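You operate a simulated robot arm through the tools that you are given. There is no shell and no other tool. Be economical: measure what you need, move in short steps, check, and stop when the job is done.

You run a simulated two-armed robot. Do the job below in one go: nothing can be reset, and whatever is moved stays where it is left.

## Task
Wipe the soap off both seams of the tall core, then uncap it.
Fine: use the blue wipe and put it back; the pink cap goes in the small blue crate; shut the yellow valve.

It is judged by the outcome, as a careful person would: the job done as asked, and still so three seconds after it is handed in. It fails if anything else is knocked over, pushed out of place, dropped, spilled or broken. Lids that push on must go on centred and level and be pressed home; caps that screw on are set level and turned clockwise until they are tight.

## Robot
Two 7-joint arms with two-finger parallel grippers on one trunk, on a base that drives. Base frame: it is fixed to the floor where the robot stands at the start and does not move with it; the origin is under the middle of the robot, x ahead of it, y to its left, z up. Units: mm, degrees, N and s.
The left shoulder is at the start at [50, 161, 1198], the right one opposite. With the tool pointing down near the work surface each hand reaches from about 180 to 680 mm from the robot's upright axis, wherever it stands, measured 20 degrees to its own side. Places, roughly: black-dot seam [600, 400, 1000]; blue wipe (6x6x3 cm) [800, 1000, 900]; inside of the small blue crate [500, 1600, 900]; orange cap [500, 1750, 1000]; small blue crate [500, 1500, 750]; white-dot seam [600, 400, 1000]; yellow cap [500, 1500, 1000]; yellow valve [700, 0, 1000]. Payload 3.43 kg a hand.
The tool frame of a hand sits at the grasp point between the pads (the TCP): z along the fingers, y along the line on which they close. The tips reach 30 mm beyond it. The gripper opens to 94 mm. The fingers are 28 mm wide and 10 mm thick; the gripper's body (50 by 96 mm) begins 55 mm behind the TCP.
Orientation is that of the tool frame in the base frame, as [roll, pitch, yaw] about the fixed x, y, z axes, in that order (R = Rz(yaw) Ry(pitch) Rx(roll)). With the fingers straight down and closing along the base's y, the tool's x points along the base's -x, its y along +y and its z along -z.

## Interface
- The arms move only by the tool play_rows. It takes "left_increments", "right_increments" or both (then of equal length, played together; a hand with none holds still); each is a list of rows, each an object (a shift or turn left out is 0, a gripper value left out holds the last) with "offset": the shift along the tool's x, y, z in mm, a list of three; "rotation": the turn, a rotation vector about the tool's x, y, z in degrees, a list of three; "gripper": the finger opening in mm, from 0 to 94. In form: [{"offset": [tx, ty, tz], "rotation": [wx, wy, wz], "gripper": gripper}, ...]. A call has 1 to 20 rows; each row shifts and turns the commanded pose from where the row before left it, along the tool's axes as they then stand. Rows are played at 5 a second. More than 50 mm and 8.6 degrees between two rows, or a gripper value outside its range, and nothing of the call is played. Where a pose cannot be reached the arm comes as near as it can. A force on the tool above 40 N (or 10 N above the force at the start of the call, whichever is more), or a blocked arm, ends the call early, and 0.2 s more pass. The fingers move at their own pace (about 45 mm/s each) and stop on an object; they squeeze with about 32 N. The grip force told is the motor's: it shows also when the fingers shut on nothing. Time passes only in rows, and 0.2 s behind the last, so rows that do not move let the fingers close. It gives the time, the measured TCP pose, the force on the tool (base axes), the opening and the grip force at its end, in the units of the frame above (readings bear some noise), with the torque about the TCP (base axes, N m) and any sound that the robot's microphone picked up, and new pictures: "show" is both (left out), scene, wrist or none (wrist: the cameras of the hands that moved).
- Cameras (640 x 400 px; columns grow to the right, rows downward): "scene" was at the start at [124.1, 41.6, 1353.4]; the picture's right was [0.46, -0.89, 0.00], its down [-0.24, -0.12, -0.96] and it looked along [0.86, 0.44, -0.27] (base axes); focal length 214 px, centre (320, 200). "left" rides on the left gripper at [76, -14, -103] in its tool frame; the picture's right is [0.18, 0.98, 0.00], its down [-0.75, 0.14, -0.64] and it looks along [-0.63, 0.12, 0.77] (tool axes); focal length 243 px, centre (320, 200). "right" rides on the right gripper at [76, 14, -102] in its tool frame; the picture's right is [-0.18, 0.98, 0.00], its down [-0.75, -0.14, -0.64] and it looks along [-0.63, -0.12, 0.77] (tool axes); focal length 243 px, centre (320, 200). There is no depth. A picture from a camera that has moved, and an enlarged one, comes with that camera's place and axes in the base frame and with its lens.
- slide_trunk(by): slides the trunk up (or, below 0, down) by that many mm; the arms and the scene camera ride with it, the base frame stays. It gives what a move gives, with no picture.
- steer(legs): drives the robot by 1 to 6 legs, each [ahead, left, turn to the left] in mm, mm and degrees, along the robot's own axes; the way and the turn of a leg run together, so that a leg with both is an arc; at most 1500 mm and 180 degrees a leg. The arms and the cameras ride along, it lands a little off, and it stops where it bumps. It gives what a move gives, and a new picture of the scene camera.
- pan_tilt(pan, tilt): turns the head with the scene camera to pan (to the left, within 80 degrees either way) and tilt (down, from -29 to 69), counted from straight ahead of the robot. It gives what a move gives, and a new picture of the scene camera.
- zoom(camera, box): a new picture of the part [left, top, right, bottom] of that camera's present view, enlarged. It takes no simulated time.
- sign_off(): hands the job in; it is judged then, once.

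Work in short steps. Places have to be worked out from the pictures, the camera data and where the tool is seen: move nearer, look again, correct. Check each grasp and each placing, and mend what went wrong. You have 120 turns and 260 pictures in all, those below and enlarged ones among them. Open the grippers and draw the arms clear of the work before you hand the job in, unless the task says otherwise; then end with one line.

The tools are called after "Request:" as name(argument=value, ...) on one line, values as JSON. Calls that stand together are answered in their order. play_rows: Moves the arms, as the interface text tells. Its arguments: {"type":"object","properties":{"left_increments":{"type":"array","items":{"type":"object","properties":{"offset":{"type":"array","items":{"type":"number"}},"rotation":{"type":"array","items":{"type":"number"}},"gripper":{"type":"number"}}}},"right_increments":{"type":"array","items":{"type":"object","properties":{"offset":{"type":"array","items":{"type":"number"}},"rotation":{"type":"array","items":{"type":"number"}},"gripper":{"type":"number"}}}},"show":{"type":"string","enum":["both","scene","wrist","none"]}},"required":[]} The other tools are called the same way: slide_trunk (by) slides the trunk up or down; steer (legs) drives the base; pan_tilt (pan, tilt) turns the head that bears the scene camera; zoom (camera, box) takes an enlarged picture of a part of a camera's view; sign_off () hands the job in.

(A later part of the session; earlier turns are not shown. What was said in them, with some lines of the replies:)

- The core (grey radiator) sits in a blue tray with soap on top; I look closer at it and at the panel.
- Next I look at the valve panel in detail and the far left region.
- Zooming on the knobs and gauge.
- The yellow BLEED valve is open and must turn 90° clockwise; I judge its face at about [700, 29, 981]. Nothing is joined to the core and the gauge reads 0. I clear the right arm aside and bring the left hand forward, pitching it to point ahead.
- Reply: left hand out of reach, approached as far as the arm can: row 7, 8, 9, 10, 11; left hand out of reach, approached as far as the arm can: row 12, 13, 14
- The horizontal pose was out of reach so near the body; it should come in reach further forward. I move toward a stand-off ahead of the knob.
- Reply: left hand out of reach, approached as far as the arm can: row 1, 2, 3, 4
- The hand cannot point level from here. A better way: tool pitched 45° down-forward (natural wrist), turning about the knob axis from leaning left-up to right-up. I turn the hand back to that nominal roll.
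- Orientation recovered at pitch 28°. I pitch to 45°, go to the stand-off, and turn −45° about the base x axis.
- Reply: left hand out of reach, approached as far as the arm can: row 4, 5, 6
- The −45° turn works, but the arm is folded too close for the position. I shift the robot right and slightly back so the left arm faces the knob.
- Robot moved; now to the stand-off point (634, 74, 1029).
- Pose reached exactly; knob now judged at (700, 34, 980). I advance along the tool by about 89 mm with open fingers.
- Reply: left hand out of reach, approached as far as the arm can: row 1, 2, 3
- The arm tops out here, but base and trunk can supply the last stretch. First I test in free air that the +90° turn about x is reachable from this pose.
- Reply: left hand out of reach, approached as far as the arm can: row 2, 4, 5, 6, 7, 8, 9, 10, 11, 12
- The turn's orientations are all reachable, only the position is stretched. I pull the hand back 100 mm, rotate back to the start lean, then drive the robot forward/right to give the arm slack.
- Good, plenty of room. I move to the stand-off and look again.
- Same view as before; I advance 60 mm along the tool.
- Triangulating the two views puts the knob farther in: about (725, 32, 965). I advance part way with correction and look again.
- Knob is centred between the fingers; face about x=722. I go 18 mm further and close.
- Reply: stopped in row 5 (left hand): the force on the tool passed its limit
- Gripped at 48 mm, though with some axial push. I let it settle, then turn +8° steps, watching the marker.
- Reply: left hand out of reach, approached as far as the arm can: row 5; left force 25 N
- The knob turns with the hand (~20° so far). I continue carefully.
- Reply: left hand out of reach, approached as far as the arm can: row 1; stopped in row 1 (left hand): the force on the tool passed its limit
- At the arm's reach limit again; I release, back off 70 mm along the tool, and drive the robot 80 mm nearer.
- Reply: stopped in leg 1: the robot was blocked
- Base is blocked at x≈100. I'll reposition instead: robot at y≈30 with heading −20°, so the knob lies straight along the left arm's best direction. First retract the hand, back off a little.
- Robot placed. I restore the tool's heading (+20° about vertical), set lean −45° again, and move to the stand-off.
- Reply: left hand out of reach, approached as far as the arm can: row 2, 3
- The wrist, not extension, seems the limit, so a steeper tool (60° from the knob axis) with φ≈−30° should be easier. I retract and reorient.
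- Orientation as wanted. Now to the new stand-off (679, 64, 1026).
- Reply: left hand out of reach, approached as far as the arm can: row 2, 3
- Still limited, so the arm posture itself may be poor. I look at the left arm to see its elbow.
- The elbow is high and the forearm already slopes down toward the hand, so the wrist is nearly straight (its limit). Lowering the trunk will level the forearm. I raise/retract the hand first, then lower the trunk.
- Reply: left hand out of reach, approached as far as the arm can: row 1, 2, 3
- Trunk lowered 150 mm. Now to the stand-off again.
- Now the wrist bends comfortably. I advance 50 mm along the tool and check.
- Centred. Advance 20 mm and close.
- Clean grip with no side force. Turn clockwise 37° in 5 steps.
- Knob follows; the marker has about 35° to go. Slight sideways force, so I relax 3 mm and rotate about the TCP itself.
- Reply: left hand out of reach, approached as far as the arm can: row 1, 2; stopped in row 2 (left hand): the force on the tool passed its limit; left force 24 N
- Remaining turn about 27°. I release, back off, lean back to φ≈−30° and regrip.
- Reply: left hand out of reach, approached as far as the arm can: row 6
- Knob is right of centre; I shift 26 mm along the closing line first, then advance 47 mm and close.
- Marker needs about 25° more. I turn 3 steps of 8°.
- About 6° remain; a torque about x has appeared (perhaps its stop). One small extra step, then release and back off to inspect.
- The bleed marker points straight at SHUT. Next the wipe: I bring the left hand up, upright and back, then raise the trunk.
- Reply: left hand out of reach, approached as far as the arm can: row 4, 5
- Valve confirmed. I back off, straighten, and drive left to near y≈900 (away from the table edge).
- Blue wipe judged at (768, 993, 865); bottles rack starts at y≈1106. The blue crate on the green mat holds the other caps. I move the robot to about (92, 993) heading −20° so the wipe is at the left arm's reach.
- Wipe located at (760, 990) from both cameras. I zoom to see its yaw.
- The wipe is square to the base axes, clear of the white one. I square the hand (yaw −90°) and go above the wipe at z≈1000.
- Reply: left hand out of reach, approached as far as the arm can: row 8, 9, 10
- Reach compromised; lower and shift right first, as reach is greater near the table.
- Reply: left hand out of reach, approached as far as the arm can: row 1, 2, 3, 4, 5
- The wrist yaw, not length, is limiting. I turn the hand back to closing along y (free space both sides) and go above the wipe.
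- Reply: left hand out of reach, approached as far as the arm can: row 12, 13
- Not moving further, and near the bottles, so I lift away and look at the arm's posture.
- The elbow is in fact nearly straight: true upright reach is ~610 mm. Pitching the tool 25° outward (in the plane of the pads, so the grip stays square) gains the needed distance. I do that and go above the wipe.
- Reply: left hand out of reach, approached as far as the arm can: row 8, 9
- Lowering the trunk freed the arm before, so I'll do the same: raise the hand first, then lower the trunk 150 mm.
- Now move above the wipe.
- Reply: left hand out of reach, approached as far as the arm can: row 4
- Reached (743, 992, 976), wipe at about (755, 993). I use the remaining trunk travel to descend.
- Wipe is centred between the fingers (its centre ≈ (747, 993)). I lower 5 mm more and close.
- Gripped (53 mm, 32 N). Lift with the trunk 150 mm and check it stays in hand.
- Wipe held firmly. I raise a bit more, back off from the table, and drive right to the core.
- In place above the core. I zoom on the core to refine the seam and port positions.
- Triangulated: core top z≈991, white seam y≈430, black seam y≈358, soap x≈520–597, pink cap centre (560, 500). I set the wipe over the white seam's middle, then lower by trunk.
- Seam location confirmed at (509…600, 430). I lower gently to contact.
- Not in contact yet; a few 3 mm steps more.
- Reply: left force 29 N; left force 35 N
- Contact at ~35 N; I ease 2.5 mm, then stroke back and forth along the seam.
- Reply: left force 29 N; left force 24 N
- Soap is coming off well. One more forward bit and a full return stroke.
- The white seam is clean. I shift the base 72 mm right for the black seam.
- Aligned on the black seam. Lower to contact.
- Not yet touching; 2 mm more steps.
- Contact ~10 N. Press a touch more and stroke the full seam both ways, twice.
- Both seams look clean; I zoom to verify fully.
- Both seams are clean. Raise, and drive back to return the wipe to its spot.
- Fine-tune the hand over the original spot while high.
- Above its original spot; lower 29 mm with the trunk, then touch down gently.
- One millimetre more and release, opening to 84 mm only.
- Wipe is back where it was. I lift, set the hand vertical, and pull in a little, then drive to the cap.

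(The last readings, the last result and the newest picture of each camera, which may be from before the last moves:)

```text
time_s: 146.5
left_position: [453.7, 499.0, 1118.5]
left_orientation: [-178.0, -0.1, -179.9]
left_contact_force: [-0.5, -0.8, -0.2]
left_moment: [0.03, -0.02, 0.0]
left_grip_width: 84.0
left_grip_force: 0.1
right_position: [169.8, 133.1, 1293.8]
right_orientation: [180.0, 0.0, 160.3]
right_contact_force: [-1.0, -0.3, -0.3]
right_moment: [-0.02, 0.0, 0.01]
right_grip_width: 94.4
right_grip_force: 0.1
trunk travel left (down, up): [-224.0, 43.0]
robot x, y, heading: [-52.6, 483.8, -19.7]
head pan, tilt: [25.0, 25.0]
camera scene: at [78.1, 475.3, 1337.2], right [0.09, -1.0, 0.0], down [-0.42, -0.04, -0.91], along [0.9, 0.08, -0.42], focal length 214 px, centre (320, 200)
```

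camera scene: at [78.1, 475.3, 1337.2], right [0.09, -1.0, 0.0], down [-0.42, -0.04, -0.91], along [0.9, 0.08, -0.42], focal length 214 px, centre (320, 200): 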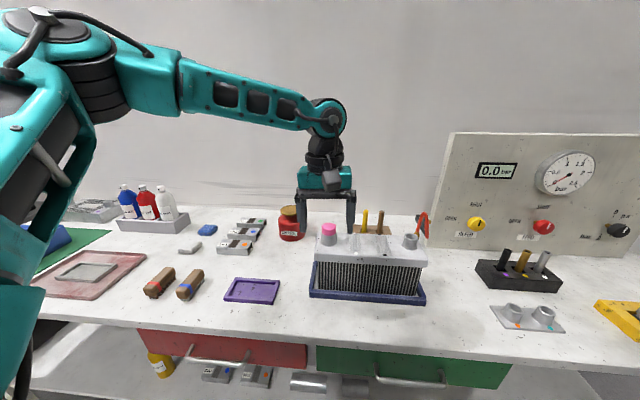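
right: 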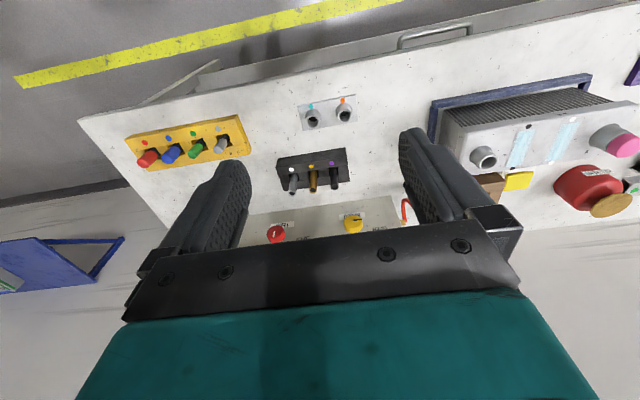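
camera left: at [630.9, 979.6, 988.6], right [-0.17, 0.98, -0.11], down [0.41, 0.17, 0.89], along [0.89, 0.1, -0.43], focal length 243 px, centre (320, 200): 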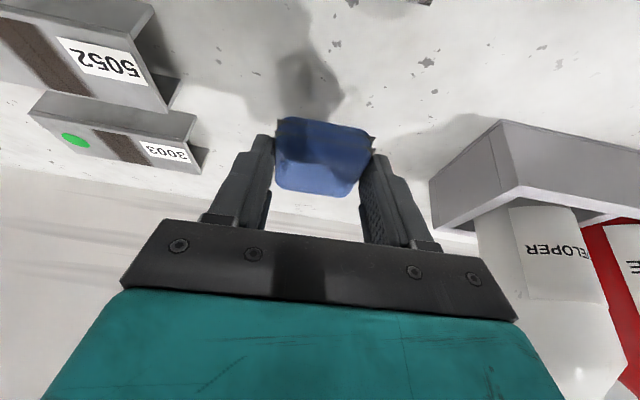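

Drive 105 mm nearer so the hand stands over the cap.

Request:
steer(legs=[[99, 36, 0]])

Request:
zoom(camera="left", box=[0, 0, 640, 400])

Request:
zoom(camera="scene", box=[270, 220, 430, 320])

```text
time_s: 147.7
left_position: [558.4, 499.2, 1116.9]
left_orientation: [-178.0, -0.1, -180.0]
left_contact_force: [0.7, 0.7, 0.4]
left_moment: [0.0, 0.02, 0.02]
left_grip_width: 84.0
left_grip_force: 0.0
right_position: [275.4, 132.9, 1294.1]
right_orientation: [-179.9, 0.0, 160.3]
right_contact_force: [0.5, -0.5, -0.2]
right_moment: [0.05, 0.02, -0.02]
right_grip_width: 94.1
right_grip_force: 0.1
trunk travel left (down, up): [-224.0, 43.0]
robot x, y, heading: [49.6, 479.8, -19.6]
head pan, tilt: [25.0, 25.0]
camera scene: at [184.1, 476.0, 1337.1], right [0.09, -1.0, 0.0], down [-0.42, -0.04, -0.91], along [0.9, 0.08, -0.42], focal length 214 px, centre (320, 200)
```

scene: 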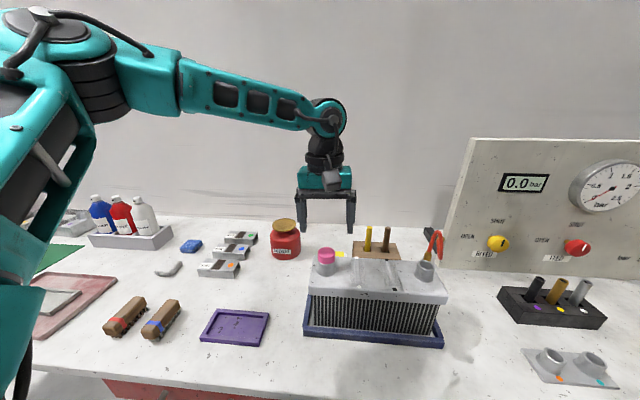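

```text
1.00 times, centred on (320, 200) of left
camera zoom: at [482.9, 489.3, 1220.8], right [-0.18, 0.98, -0.03], down [0.76, 0.16, 0.64], along [0.63, 0.09, -0.77], focal length 243 px, centre (320, 200)
```

zoom: 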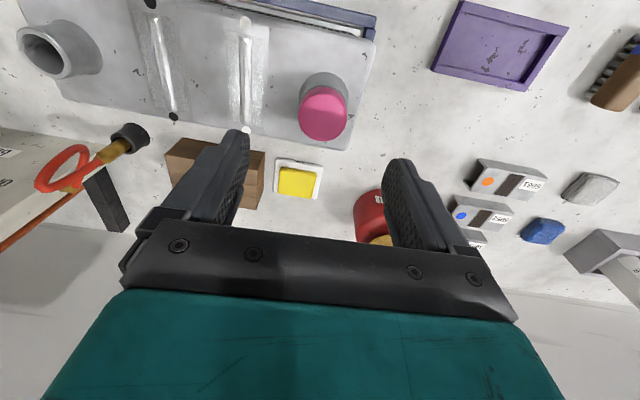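

```text
4.00 times, centred on (350, 270) of scene
camera zoom: at [184.1, 476.0, 1337.1], right [0.09, -1.0, 0.0], down [-0.42, -0.04, -0.91], along [0.9, 0.08, -0.42], focal length 858 px, centre (200, -80)
```

zoom: 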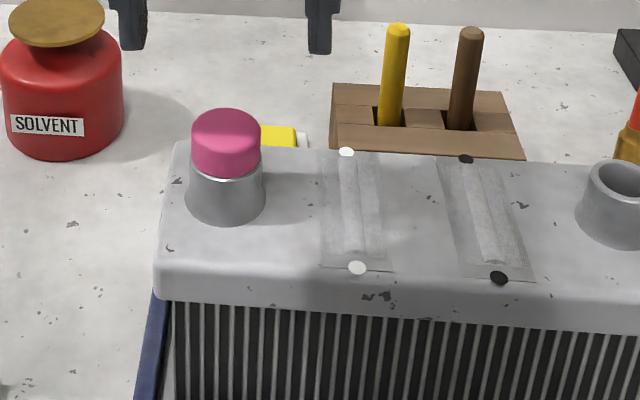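

Cap top judged at about (547, 496, 1048), ~40 mm wide. I level the hand (2° roll) and descend to z≈1080 above it.

Request:
play_rows(left_increments=[{"offset": [11, -3, 18], "rotation": [-2, 0, 0]}, {"offset": [0, 0, 20]}, {}], show="both")

```text
time_s: 148.5
left_position: [547.6, 495.2, 1079.7]
left_orientation: [-179.9, -0.1, -180.0]
left_contact_force: [-0.1, 0.1, 0.4]
left_moment: [0.02, -0.01, 0.0]
left_grip_width: 83.9
left_grip_force: 0.0
right_position: [274.4, 132.9, 1293.3]
right_orientation: [-180.0, 0.0, 160.2]
right_contact_force: [-1.1, -0.4, 0.5]
right_moment: [0.01, -0.01, 0.0]
right_grip_width: 94.0
right_grip_force: 0.1
trunk travel left (down, up): [-224.0, 43.0]
robot x, y, heading: [53.0, 482.6, -19.7]
head pan, tilt: [25.0, 25.0]
camera scene: at [183.0, 476.0, 1337.3], right [0.09, -1.0, 0.0], down [-0.42, -0.04, -0.91], along [0.9, 0.08, -0.42], focal length 214 px, centre (320, 200)
camera left: at [471.2, 481.7, 1182.7], right [-0.18, 0.98, 0.0], down [0.75, 0.14, 0.64], along [0.63, 0.12, -0.77], focal length 243 px, centre (320, 200)
```

scene: 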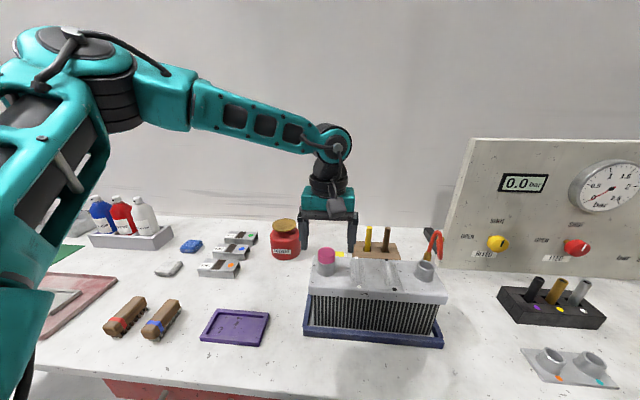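
left: 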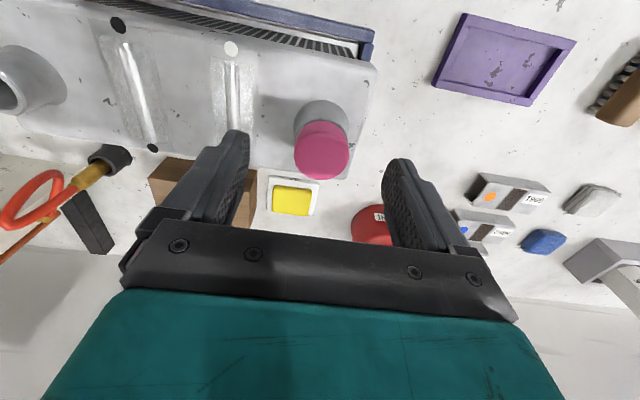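

Cap centred between the fingers at (547, 496), top ≈1042. Descend 24 mm and close.

Request:
play_rows(left_increments=[{"offset": [0, 0, 12]}, {"offset": [0, 0, 12]}, {"gripper": 30}, {"gripper": 30}, {"gripper": 30}, {"gripper": 30}, {}], show="both")

```text
time_s: 150.1
left_position: [546.9, 495.9, 1056.4]
left_orientation: [180.0, -0.2, 179.9]
left_contact_force: [-1.2, 1.5, -0.4]
left_moment: [0.02, 0.02, 0.03]
left_grip_width: 32.7
left_grip_force: 32.1
right_position: [273.8, 133.1, 1294.3]
right_orientation: [-180.0, 0.0, 160.4]
right_contact_force: [0.0, 0.2, -0.6]
right_moment: [-0.03, 0.03, 0.0]
right_grip_width: 93.8
right_grip_force: 0.2
trunk travel left (down, up): [-224.0, 43.0]
robot x, y, heading: [54.1, 480.5, -20.0]
head pan, tilt: [25.0, 25.0]
camera scene: at [183.1, 476.2, 1337.2], right [0.09, -1.0, 0.0], down [-0.42, -0.04, -0.91], along [0.9, 0.08, -0.42], focal length 214 px, centre (320, 200)
camera left: at [471.1, 482.0, 1158.9], right [-0.18, 0.98, 0.0], down [0.75, 0.14, 0.64], along [0.63, 0.12, -0.77], focal length 243 px, centre (320, 200)
```

scene: 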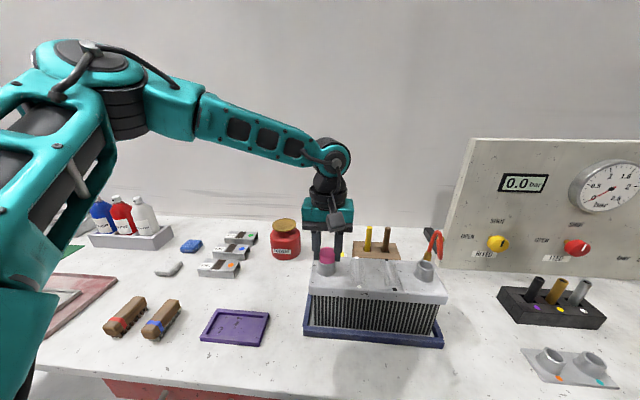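
left: 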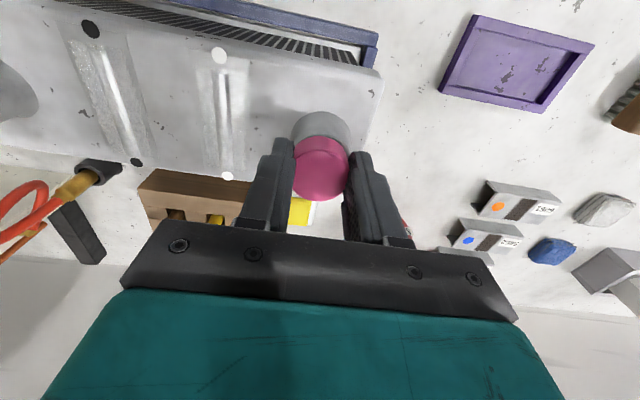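

Gripped at 33 mm. I test with a gentle counter-clockwise twist of 25° to learn whether it is threaded.

Request:
play_rows(left_increments=[{"rotation": [0, 0, -8]}, {"rotation": [0, 0, -8]}, {"rotation": [0, 0, -8]}, {}], show="wrist")

```text
time_s: 151.1
left_position: [547.9, 495.2, 1057.4]
left_orientation: [-180.0, 0.0, -155.9]
left_contact_force: [0.4, -0.8, 2.1]
left_moment: [0.03, -0.03, 0.0]
left_grip_width: 32.4
left_grip_force: 31.7
right_position: [273.8, 133.2, 1294.2]
right_orientation: [-180.0, 0.0, 160.3]
right_contact_force: [0.1, -1.1, 0.7]
right_moment: [0.01, 0.01, 0.0]
right_grip_width: 93.7
right_grip_force: 0.2
trunk travel left (down, up): [-224.0, 43.0]
robot x, y, heading: [54.1, 478.3, -19.6]
head pan, tilt: [25.0, 25.0]
camera left: at [483.7, 452.1, 1159.1], right [-0.57, 0.82, 0.0], down [0.63, 0.44, 0.64], along [0.53, 0.37, -0.77], focal length 243 px, centre (320, 200)
```

left: 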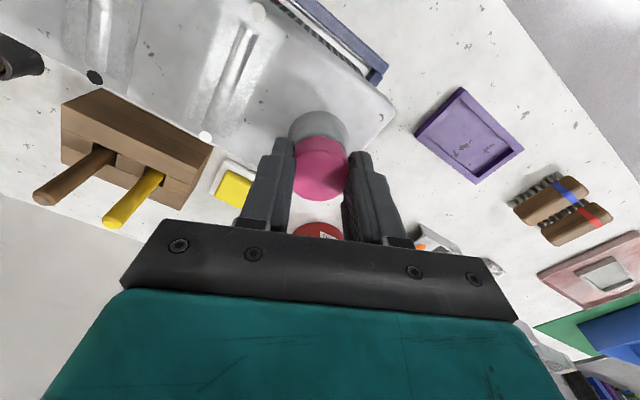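

Slight upward push suggests a thread lifting the cap. Continue CCW another 56° with small rise.

Request:
play_rows(left_increments=[{"offset": [0, 0, -0.3], "rotation": [0, 0, -8]}, {"offset": [0, 0, -0.3], "rotation": [0, 0, -8]}, {"offset": [0, 0, -0.3], "rotation": [0, 0, -8]}, {"offset": [0, 0, -0.3], "rotation": [0, 0, -8]}, {"offset": [0, 0, -0.3], "rotation": [0, 0, -8]}, {"offset": [0, 0, -0.3], "rotation": [0, 0, -8]}, {"offset": [0, 0, -0.3], "rotation": [0, 0, -8]}, {}], show="wrist")

```text
time_s: 152.9
left_position: [548.3, 494.6, 1057.3]
left_orientation: [179.9, -0.2, -99.9]
left_contact_force: [9.3, -10.7, 0.7]
left_moment: [-0.34, -0.35, -0.09]
left_grip_width: 32.5
left_grip_force: 32.2
right_position: [275.8, 130.8, 1294.4]
right_orientation: [179.9, -0.1, 160.3]
right_contact_force: [-0.4, 0.3, -0.3]
right_moment: [0.0, 0.01, -0.02]
right_grip_width: 93.9
right_grip_force: 0.0
trunk travel left (down, up): [-224.0, 43.0]
robot x, y, heading: [51.3, 480.4, -19.6]
head pan, tilt: [25.0, 25.0]
camera left: at [549.1, 417.4, 1161.1], right [-1.0, -0.01, 0.0], down [-0.01, 0.77, 0.64], along [-0.01, 0.64, -0.77], focal length 243 px, centre (320, 200)
```

left: 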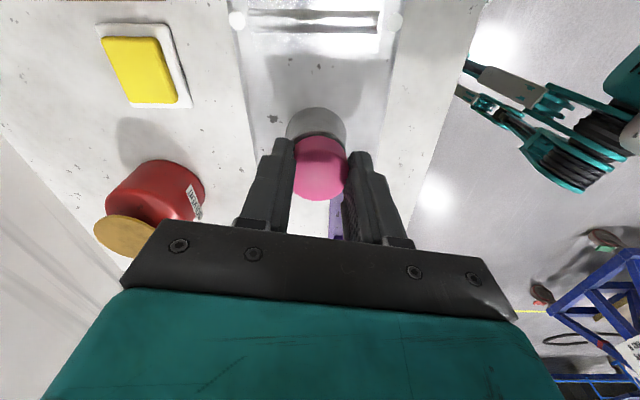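

No twisting torque. Try a gentle lift of a few mm.

Request:
play_rows(left_increments=[{"offset": [0, 0, -2]}, {"offset": [0, 0, -2]}, {}], show="wrist")

```text
time_s: 153.7
left_position: [547.7, 495.1, 1061.3]
left_orientation: [179.8, 0.0, -100.1]
left_contact_force: [6.8, -4.7, -3.2]
left_moment: [-0.23, -0.26, -0.07]
left_grip_width: 32.4
left_grip_force: 32.3
right_position: [275.7, 131.7, 1294.5]
right_orientation: [180.0, 0.0, 160.3]
right_contact_force: [-0.5, 0.8, -0.1]
right_moment: [0.04, -0.01, -0.02]
right_grip_width: 93.9
right_grip_force: 0.0
trunk travel left (down, up): [-224.0, 43.0]
robot x, y, heading: [50.7, 481.9, -19.7]
head pan, tilt: [25.0, 25.0]
camera left: at [548.6, 418.3, 1164.2], right [-1.0, -0.01, 0.0], down [-0.01, 0.77, 0.64], along [-0.01, 0.64, -0.77], focal length 243 px, centre (320, 200)
```

left: 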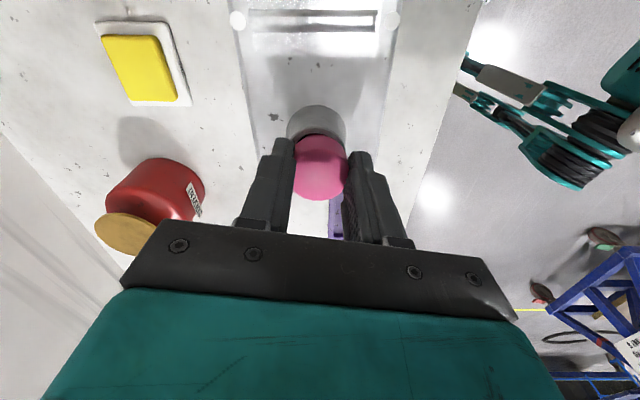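

It rises freely with the hand. Continue lifting in steps of 5 mm.

Request:
play_rows(left_increments=[{"offset": [0, 0, -5]}, {"offset": [0, 0, -5]}, {"offset": [0, 0, -5]}, {"offset": [0, 0, -8]}, {"offset": [0, 0, -15]}, {"offset": [0, 0, -20]}], show="both")

```text
time_s: 155.1
left_position: [547.0, 494.7, 1121.5]
left_orientation: [179.9, 0.0, -99.9]
left_contact_force: [0.3, 0.4, -1.4]
left_moment: [0.01, 0.0, -0.02]
left_grip_width: 32.3
left_grip_force: 32.2
right_position: [274.5, 132.6, 1294.6]
right_orientation: [180.0, 0.0, 160.3]
right_contact_force: [0.1, -0.1, 0.0]
right_moment: [0.02, -0.01, -0.03]
right_grip_width: 93.8
right_grip_force: 0.1
trunk travel left (down, up): [-224.0, 43.0]
robot x, y, heading: [53.2, 484.5, -19.5]
head pan, tilt: [25.0, 25.0]
camera scene: at [182.9, 476.0, 1337.3], right [0.09, -1.0, 0.0], down [-0.42, -0.04, -0.91], along [0.9, 0.08, -0.42], focal length 214 px, centre (320, 200)
camera left: at [547.9, 419.0, 1223.3], right [-1.0, -0.01, 0.0], down [-0.01, 0.77, 0.64], along [-0.01, 0.64, -0.77], focal length 243 px, centre (320, 200)
```

scene: 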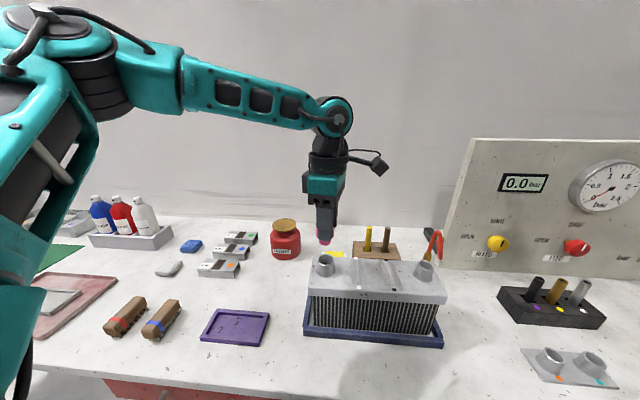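
left: 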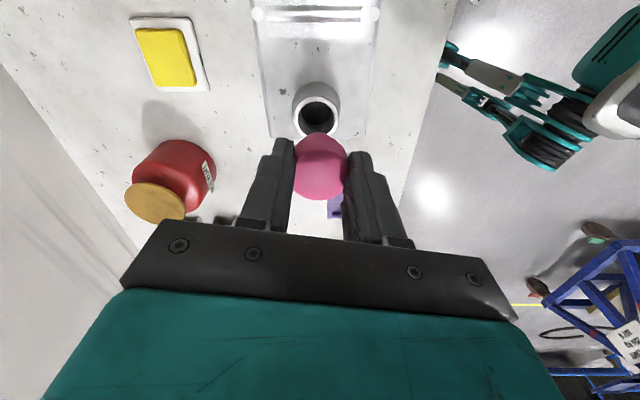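

The cap is off and held. I raise and drive left to the blue crate.

Request:
slide_trunk(by=40)

Request:
steer(legs=[[-94, -34, 0], [-335, 942, 0]])

Request:
pan_tilt(pan=40, tilt=40)

```text
time_s: 155.9
left_position: [547.2, 494.9, 1159.6]
left_orientation: [179.8, -0.1, -100.0]
left_contact_force: [0.2, 0.3, -0.4]
left_moment: [0.02, -0.04, 0.01]
left_grip_width: 32.1
left_grip_force: 32.5
right_position: [274.7, 134.0, 1334.6]
right_orientation: [-179.9, 0.0, 160.3]
right_contact_force: [-0.6, 0.3, 0.7]
right_moment: [-0.02, 0.0, -0.01]
right_grip_width: 93.8
right_grip_force: 0.1
trunk travel left (down, up): [-264.0, 3.0]
robot x, y, heading: [52.5, 480.0, -19.7]
head pan, tilt: [25.0, 25.0]
```

```text
time_s: 161.8
left_position: [443.1, 1491.8, 1160.1]
left_orientation: [179.9, 0.0, -99.6]
left_contact_force: [-0.4, 0.4, 0.1]
left_moment: [-0.01, 0.01, 0.01]
left_grip_width: 32.3
left_grip_force: 32.1
right_position: [174.0, 1126.9, 1334.2]
right_orientation: [179.9, 0.0, 160.6]
right_contact_force: [0.0, 0.2, 1.0]
right_moment: [-0.03, 0.0, 0.04]
right_grip_width: 93.9
right_grip_force: 0.0
trunk travel left (down, up): [-264.0, 3.0]
robot x, y, heading: [-51.4, 1475.7, -19.1]
head pan, tilt: [25.0, 25.0]
camera scene: at [79.8, 1470.2, 1377.2], right [0.1, -1.0, 0.0], down [-0.42, -0.04, -0.91], along [0.9, 0.09, -0.42], focal length 214 px, centre (320, 200)
```

scene: 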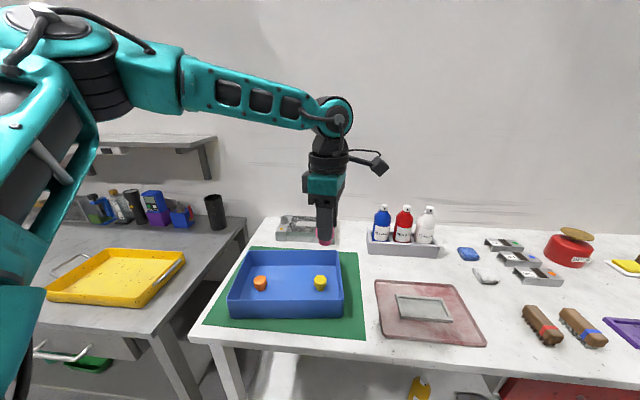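

```text
time_s: 162.6
left_position: [443.0, 1491.0, 1160.8]
left_orientation: [179.8, 0.0, -99.5]
left_contact_force: [0.0, -0.1, 0.5]
left_moment: [-0.01, -0.01, -0.01]
left_grip_width: 32.1
left_grip_force: 32.2
right_position: [174.0, 1126.5, 1334.5]
right_orientation: [-180.0, 0.0, 160.6]
right_contact_force: [0.7, -0.3, 0.3]
right_moment: [-0.05, 0.01, 0.02]
right_grip_width: 94.0
right_grip_force: 0.1
trunk travel left (down, up): [-264.0, 3.0]
robot x, y, heading: [-51.0, 1478.1, -19.3]
head pan, tilt: [40.0, 40.0]
camera scene: at [67.6, 1490.7, 1354.0], right [0.35, -0.94, 0.0], down [-0.6, -0.23, -0.77], along [0.72, 0.27, -0.64], focal length 214 px, centre (320, 200)
```

scene: 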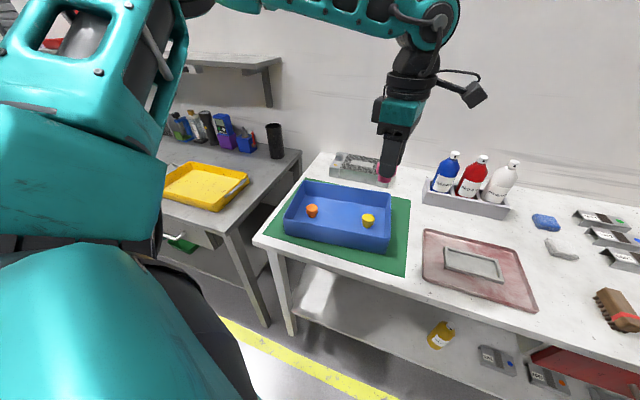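

Crate spans roughly x 478–672, y 1468–1788 with caps at y≈1520 and 1702. I target (575, 1612) between them and drive so the hand stands over it.

Request:
steer(legs=[[84, 157, 0]])

Request:
zoom(camera="left", box=[0, 0, 640, 400])

```text
time_s: 164.1
left_position: [573.3, 1612.1, 1159.7]
left_orientation: [179.9, -0.1, -99.6]
left_contact_force: [-0.8, -0.5, -1.1]
left_moment: [0.0, -0.01, 0.03]
left_grip_width: 32.1
left_grip_force: 31.9
right_position: [305.2, 1247.9, 1334.7]
right_orientation: [180.0, 0.0, 160.7]
right_contact_force: [0.1, 0.1, -0.2]
right_moment: [-0.02, 0.05, 0.01]
right_grip_width: 94.0
right_grip_force: 0.0
trunk travel left (down, up): [-264.0, 3.0]
robot x, y, heading: [78.3, 1595.6, -19.2]
head pan, tilt: [40.0, 40.0]
camera scene: at [198.0, 1610.6, 1353.9], right [0.35, -0.94, 0.0], down [-0.6, -0.23, -0.77], along [0.72, 0.27, -0.64], focal length 214 px, centre (320, 200)
```

scene: 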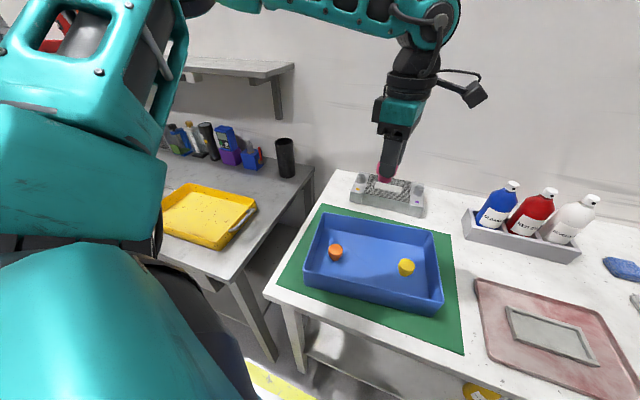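

```text
1.00 times, centred on (320, 200) of left
camera zoom: at [575.4, 1535.5, 1262.9], right [-1.0, -0.02, 0.0], down [-0.01, 0.77, 0.64], along [-0.01, 0.64, -0.77], focal length 243 px, centre (320, 200)
```

zoom: 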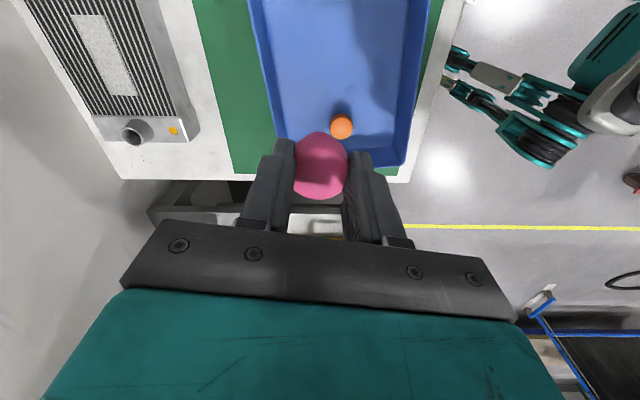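

Position good (crate interior about x 450–660). Nudge to x≈562 and lower with the trunk 200 mm.

Request:
play_rows(left_increments=[{"offset": [0, 11, 0]}, {}], show="none")

Request:
slide_trunk(by=-200)

Request:
pan_tilt(pan=35, tilt=30)

Request:
zoom(camera="left", box=[0, 0, 640, 400])

```text
time_s: 164.7
left_position: [561.1, 1614.2, 1160.8]
left_orientation: [179.9, 0.0, -99.5]
left_contact_force: [0.3, -0.3, -0.4]
left_moment: [0.03, -0.02, -0.01]
left_grip_width: 32.1
left_grip_force: 31.8
right_position: [303.9, 1247.5, 1333.9]
right_orientation: [-179.9, 0.0, 160.7]
right_contact_force: [0.1, 0.3, -0.4]
right_moment: [-0.03, -0.07, -0.01]
right_grip_width: 94.0
right_grip_force: 0.1
trunk travel left (down, up): [-264.0, 3.0]
robot x, y, heading: [79.8, 1593.1, -19.3]
head pan, tilt: [40.0, 40.0]
```

```text
time_s: 166.8
left_position: [562.3, 1614.8, 961.4]
left_orientation: [179.9, 0.0, -99.6]
left_contact_force: [-0.1, -0.6, -0.1]
left_moment: [0.02, 0.03, 0.03]
left_grip_width: 32.0
left_grip_force: 32.1
right_position: [304.4, 1247.0, 1135.2]
right_orientation: [180.0, 0.1, 160.8]
right_contact_force: [-0.1, -0.5, -1.0]
right_moment: [-0.04, -0.02, 0.03]
right_grip_width: 94.0
right_grip_force: 0.1
trunk travel left (down, up): [-64.0, 203.0]
robot x, y, heading: [81.5, 1595.4, -19.3]
head pan, tilt: [40.0, 40.0]
```

```text
time_s: 167.6
left_position: [563.1, 1614.0, 959.2]
left_orientation: [179.9, 0.0, -99.5]
left_contact_force: [0.5, -0.1, 0.4]
left_moment: [0.02, -0.03, 0.03]
left_grip_width: 32.0
left_grip_force: 32.0
right_position: [303.7, 1247.0, 1133.3]
right_orientation: [-180.0, 0.0, 160.7]
right_contact_force: [-1.1, 0.1, 0.2]
right_moment: [-0.01, -0.05, 0.05]
right_grip_width: 94.1
right_grip_force: 0.0
trunk travel left (down, up): [-64.0, 203.0]
robot x, y, heading: [80.0, 1591.5, -19.4]
head pan, tilt: [35.0, 30.0]
camera scene: at [205.0, 1604.6, 1169.2], right [0.27, -0.96, 0.0], down [-0.48, -0.14, -0.87], along [0.83, 0.24, -0.5], focal length 214 px, centre (320, 200)
```

scene: 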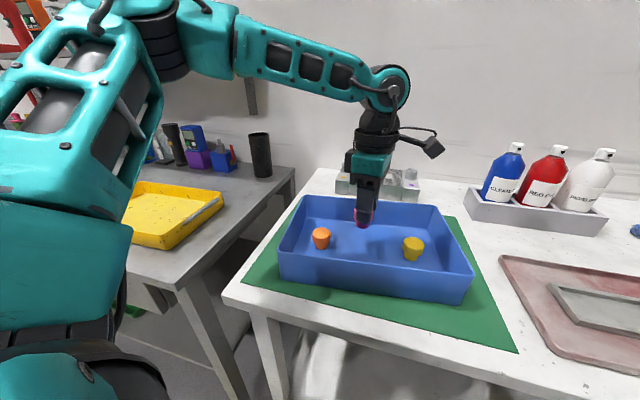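

```text
1.00 times, centred on (320, 200) of left
camera zoom: at [564.1, 1537.1, 1063.3], right [-1.0, -0.02, 0.0], down [-0.01, 0.77, 0.64], along [-0.01, 0.64, -0.77], focal length 243 px, centre (320, 200)
```

zoom: 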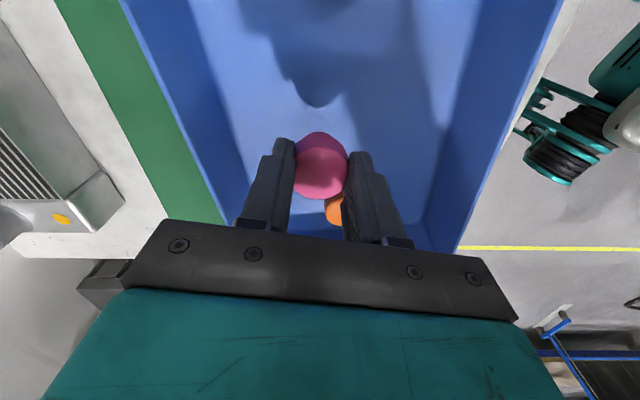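

Hand is over the free middle of the crate. Lower 50 mm more by trunk, then gently by arm.

Request:
slide_trunk(by=-50)

Request:
play_rows(left_increments=[{"offset": [0, 0, 5]}, {"offset": [0, 0, 4]}, {}], show="both")

```text
time_s: 168.5
left_position: [562.1, 1613.3, 910.8]
left_orientation: [180.0, 0.1, -99.5]
left_contact_force: [0.3, 0.0, -0.2]
left_moment: [0.02, 0.01, -0.01]
left_grip_width: 32.2
left_grip_force: 31.9
right_position: [304.8, 1246.6, 1085.1]
right_orientation: [179.9, 0.1, 160.7]
right_contact_force: [-0.5, -0.4, 0.1]
right_moment: [-0.03, 0.04, 0.02]
right_grip_width: 94.2
right_grip_force: 0.1
trunk travel left (down, up): [-14.0, 253.0]
robot x, y, heading: [76.0, 1594.7, -19.1]
head pan, tilt: [35.0, 30.0]
```

```text
time_s: 169.3
left_position: [561.7, 1611.8, 905.5]
left_orientation: [-179.5, -0.2, -99.5]
left_contact_force: [3.7, 0.7, 35.8]
left_moment: [0.24, -0.15, 0.0]
left_grip_width: 33.1
left_grip_force: 31.7
right_position: [301.9, 1248.4, 1084.7]
right_orientation: [179.9, 0.1, 160.6]
right_contact_force: [-0.3, -0.2, 0.0]
right_moment: [0.01, 0.01, -0.01]
right_grip_width: 94.1
right_grip_force: 0.0
trunk travel left (down, up): [-14.0, 253.0]
robot x, y, heading: [80.6, 1590.2, -19.3]
head pan, tilt: [35.0, 30.0]
camera scene: at [203.0, 1604.5, 1119.9], right [0.27, -0.96, 0.0], down [-0.48, -0.14, -0.87], along [0.83, 0.24, -0.5], focal length 214 px, centre (320, 200)
camera left: at [562.8, 1536.9, 1008.6], right [-1.0, -0.02, -0.01], down [-0.02, 0.77, 0.64], along [-0.01, 0.64, -0.77], focal length 243 px, centre (320, 200)
```

scene: 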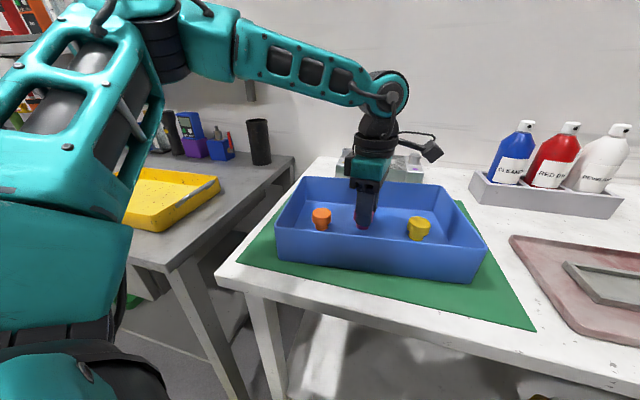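
left: 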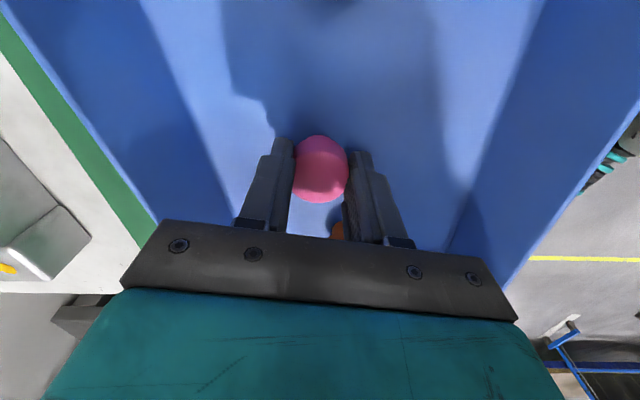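

On the floor of the crate (36 N); I ease up 2.5 mm and open a modest amount, then rise.

Request:
play_rows(left_increments=[{"offset": [0, 0, -2.5]}, {}, {"gripper": 45}, {"gripper": 60}, {}, {"offset": [0, 0, -15]}, {"offset": [0, 0, -20]}], show="none")

Request:
slide_trunk(by=150)

Request:
zoom(camera="left", box=[0, 0, 640, 400])

```text
time_s: 170.9
left_position: [561.8, 1613.6, 937.6]
left_orientation: [179.9, 0.0, -99.5]
left_contact_force: [0.8, -0.5, 0.4]
left_moment: [0.04, 0.03, 0.0]
left_grip_width: 60.0
left_grip_force: 0.1
right_position: [304.0, 1245.9, 1085.6]
right_orientation: [180.0, 0.1, 160.8]
right_contact_force: [1.4, 0.5, -0.5]
right_moment: [-0.01, 0.0, 0.01]
right_grip_width: 93.6
right_grip_force: 0.1
trunk travel left (down, up): [-14.0, 253.0]
robot x, y, heading: [80.5, 1595.9, -19.2]
head pan, tilt: [35.0, 30.0]
```

```text
time_s: 172.6
left_position: [562.4, 1614.3, 1087.3]
left_orientation: [179.8, 0.0, -99.6]
left_contact_force: [-0.1, 0.1, 0.3]
left_moment: [0.05, 0.0, -0.02]
left_grip_width: 60.0
left_grip_force: 0.1
right_position: [304.0, 1247.8, 1234.3]
right_orientation: [-180.0, 0.0, 160.7]
right_contact_force: [1.2, 0.8, 0.5]
right_moment: [-0.01, 0.02, -0.01]
right_grip_width: 94.0
right_grip_force: 0.1
trunk travel left (down, up): [-164.0, 103.0]
robot x, y, heading: [78.2, 1594.7, -19.3]
head pan, tilt: [35.0, 30.0]
```

```text
1.00 times, centred on (320, 200) of left
camera zoom: at [564.3, 1537.4, 1190.6], right [-1.0, -0.02, 0.0], down [-0.01, 0.77, 0.64], along [-0.01, 0.64, -0.77], focal length 243 px, centre (320, 200)
```

zoom: 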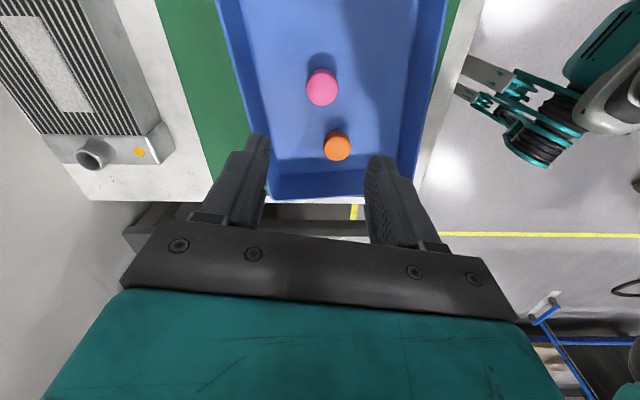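

The pink cap stands in the crate. I raise and draw the hand back, open it, back the robot away, and take a last look.

Request:
play_rows(left_increments=[{"offset": [0, 0, -40], "gripper": 94}, {"offset": [0, 0, -40]}, {"offset": [0, 40, 0]}, {"offset": [0, 40, 0]}, {"offset": [0, 40, 0]}], show="none")

Request:
steer(legs=[[-250, 0, 0]])

Request:
pan_tilt(pan=-10, tilt=20)

Request:
zoom(camera="scene", box=[160, 140, 480, 340])

```text
time_s: 173.8
left_position: [441.8, 1634.0, 1168.1]
left_orientation: [-180.0, 0.1, -99.6]
left_contact_force: [-0.5, 0.3, 0.5]
left_moment: [0.03, -0.02, 0.02]
left_grip_width: 94.1
left_grip_force: 0.1
right_position: [303.1, 1246.7, 1235.6]
right_orientation: [-180.0, 0.0, 160.7]
right_contact_force: [-0.2, 0.1, 0.1]
right_moment: [-0.03, 0.01, 0.02]
right_grip_width: 93.8
right_grip_force: 0.2
trunk travel left (down, up): [-164.0, 103.0]
robot x, y, heading: [82.9, 1592.6, -19.1]
head pan, tilt: [35.0, 30.0]
```

```text
time_s: 175.7
left_position: [207.5, 1716.6, 1166.8]
left_orientation: [-180.0, 0.1, -99.6]
left_contact_force: [-0.1, 0.2, 0.1]
left_moment: [-0.02, 0.01, 0.0]
left_grip_width: 94.1
left_grip_force: 0.0
right_position: [66.2, 1329.6, 1234.6]
right_orientation: [180.0, 0.1, 160.7]
right_contact_force: [-0.9, 0.5, -0.7]
right_moment: [-0.02, -0.01, 0.02]
right_grip_width: 93.8
right_grip_force: 0.0
trunk travel left (down, up): [-164.0, 103.0]
robot x, y, heading: [-158.4, 1678.5, -19.4]
head pan, tilt: [35.0, 30.0]
camera scene: at [-32.0, 1687.3, 1269.4], right [0.27, -0.96, 0.0], down [-0.48, -0.14, -0.87], along [0.83, 0.23, -0.5], focal length 214 px, centre (320, 200)
```

scene: 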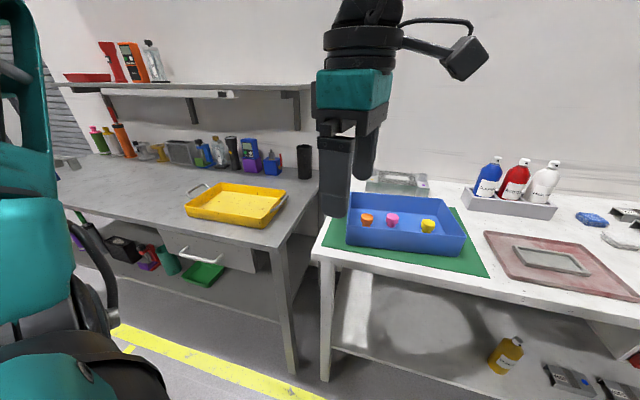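

```text
time_s: 176.8
left_position: [207.6, 1717.2, 1168.1]
left_orientation: [179.9, -0.1, -99.6]
left_contact_force: [0.0, 0.1, 0.4]
left_moment: [-0.02, -0.03, -0.04]
left_grip_width: 94.0
left_grip_force: 0.1
right_position: [68.5, 1328.5, 1235.2]
right_orientation: [-180.0, 0.0, 160.6]
right_contact_force: [-0.9, 0.0, 0.6]
right_moment: [0.01, -0.03, 0.01]
right_grip_width: 93.8
right_grip_force: 0.1
trunk travel left (down, up): [-164.0, 103.0]
robot x, y, heading: [-159.1, 1681.5, -19.4]
head pan, tilt: [-10.0, 20.0]
camera scene: at [-37.2, 1617.2, 1285.3], right [-0.49, -0.87, 0.0], down [-0.3, 0.17, -0.94], along [0.82, -0.46, -0.34], focal length 214 px, centre (320, 200)
```

scene: 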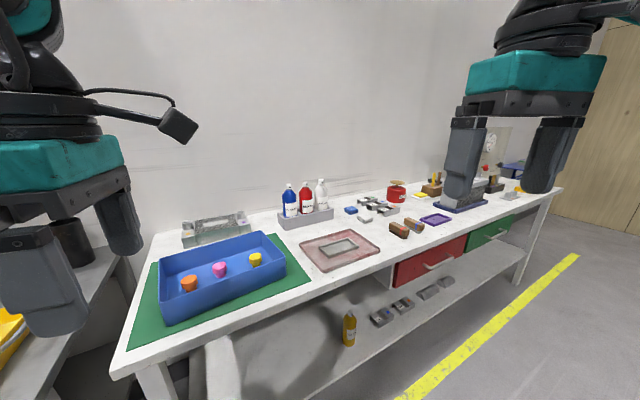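

```text
2.00 times, centred on (320, 240) of scene
camera zoom: at [-37.2, 1617.2, 1285.3], right [-0.49, -0.87, 0.0], down [-0.3, 0.17, -0.94], along [0.82, -0.46, -0.34], focal length 429 px, centre (320, 120)
```

zoom: 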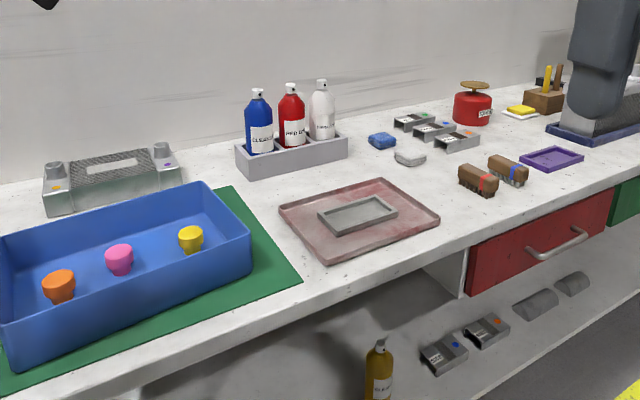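

All is in order: the wipe is back, the pink cap sits in the crate, the valve is shut, the arms are clear and the grippers open. I hand the job in.

Request:
sign_off()

```text
The job is handed in.
```

Job handed in: both seams of the tall core are wiped clean, the blue wipe is back in its place, the pink cap is in the small blue crate, and the yellow valve is shut.
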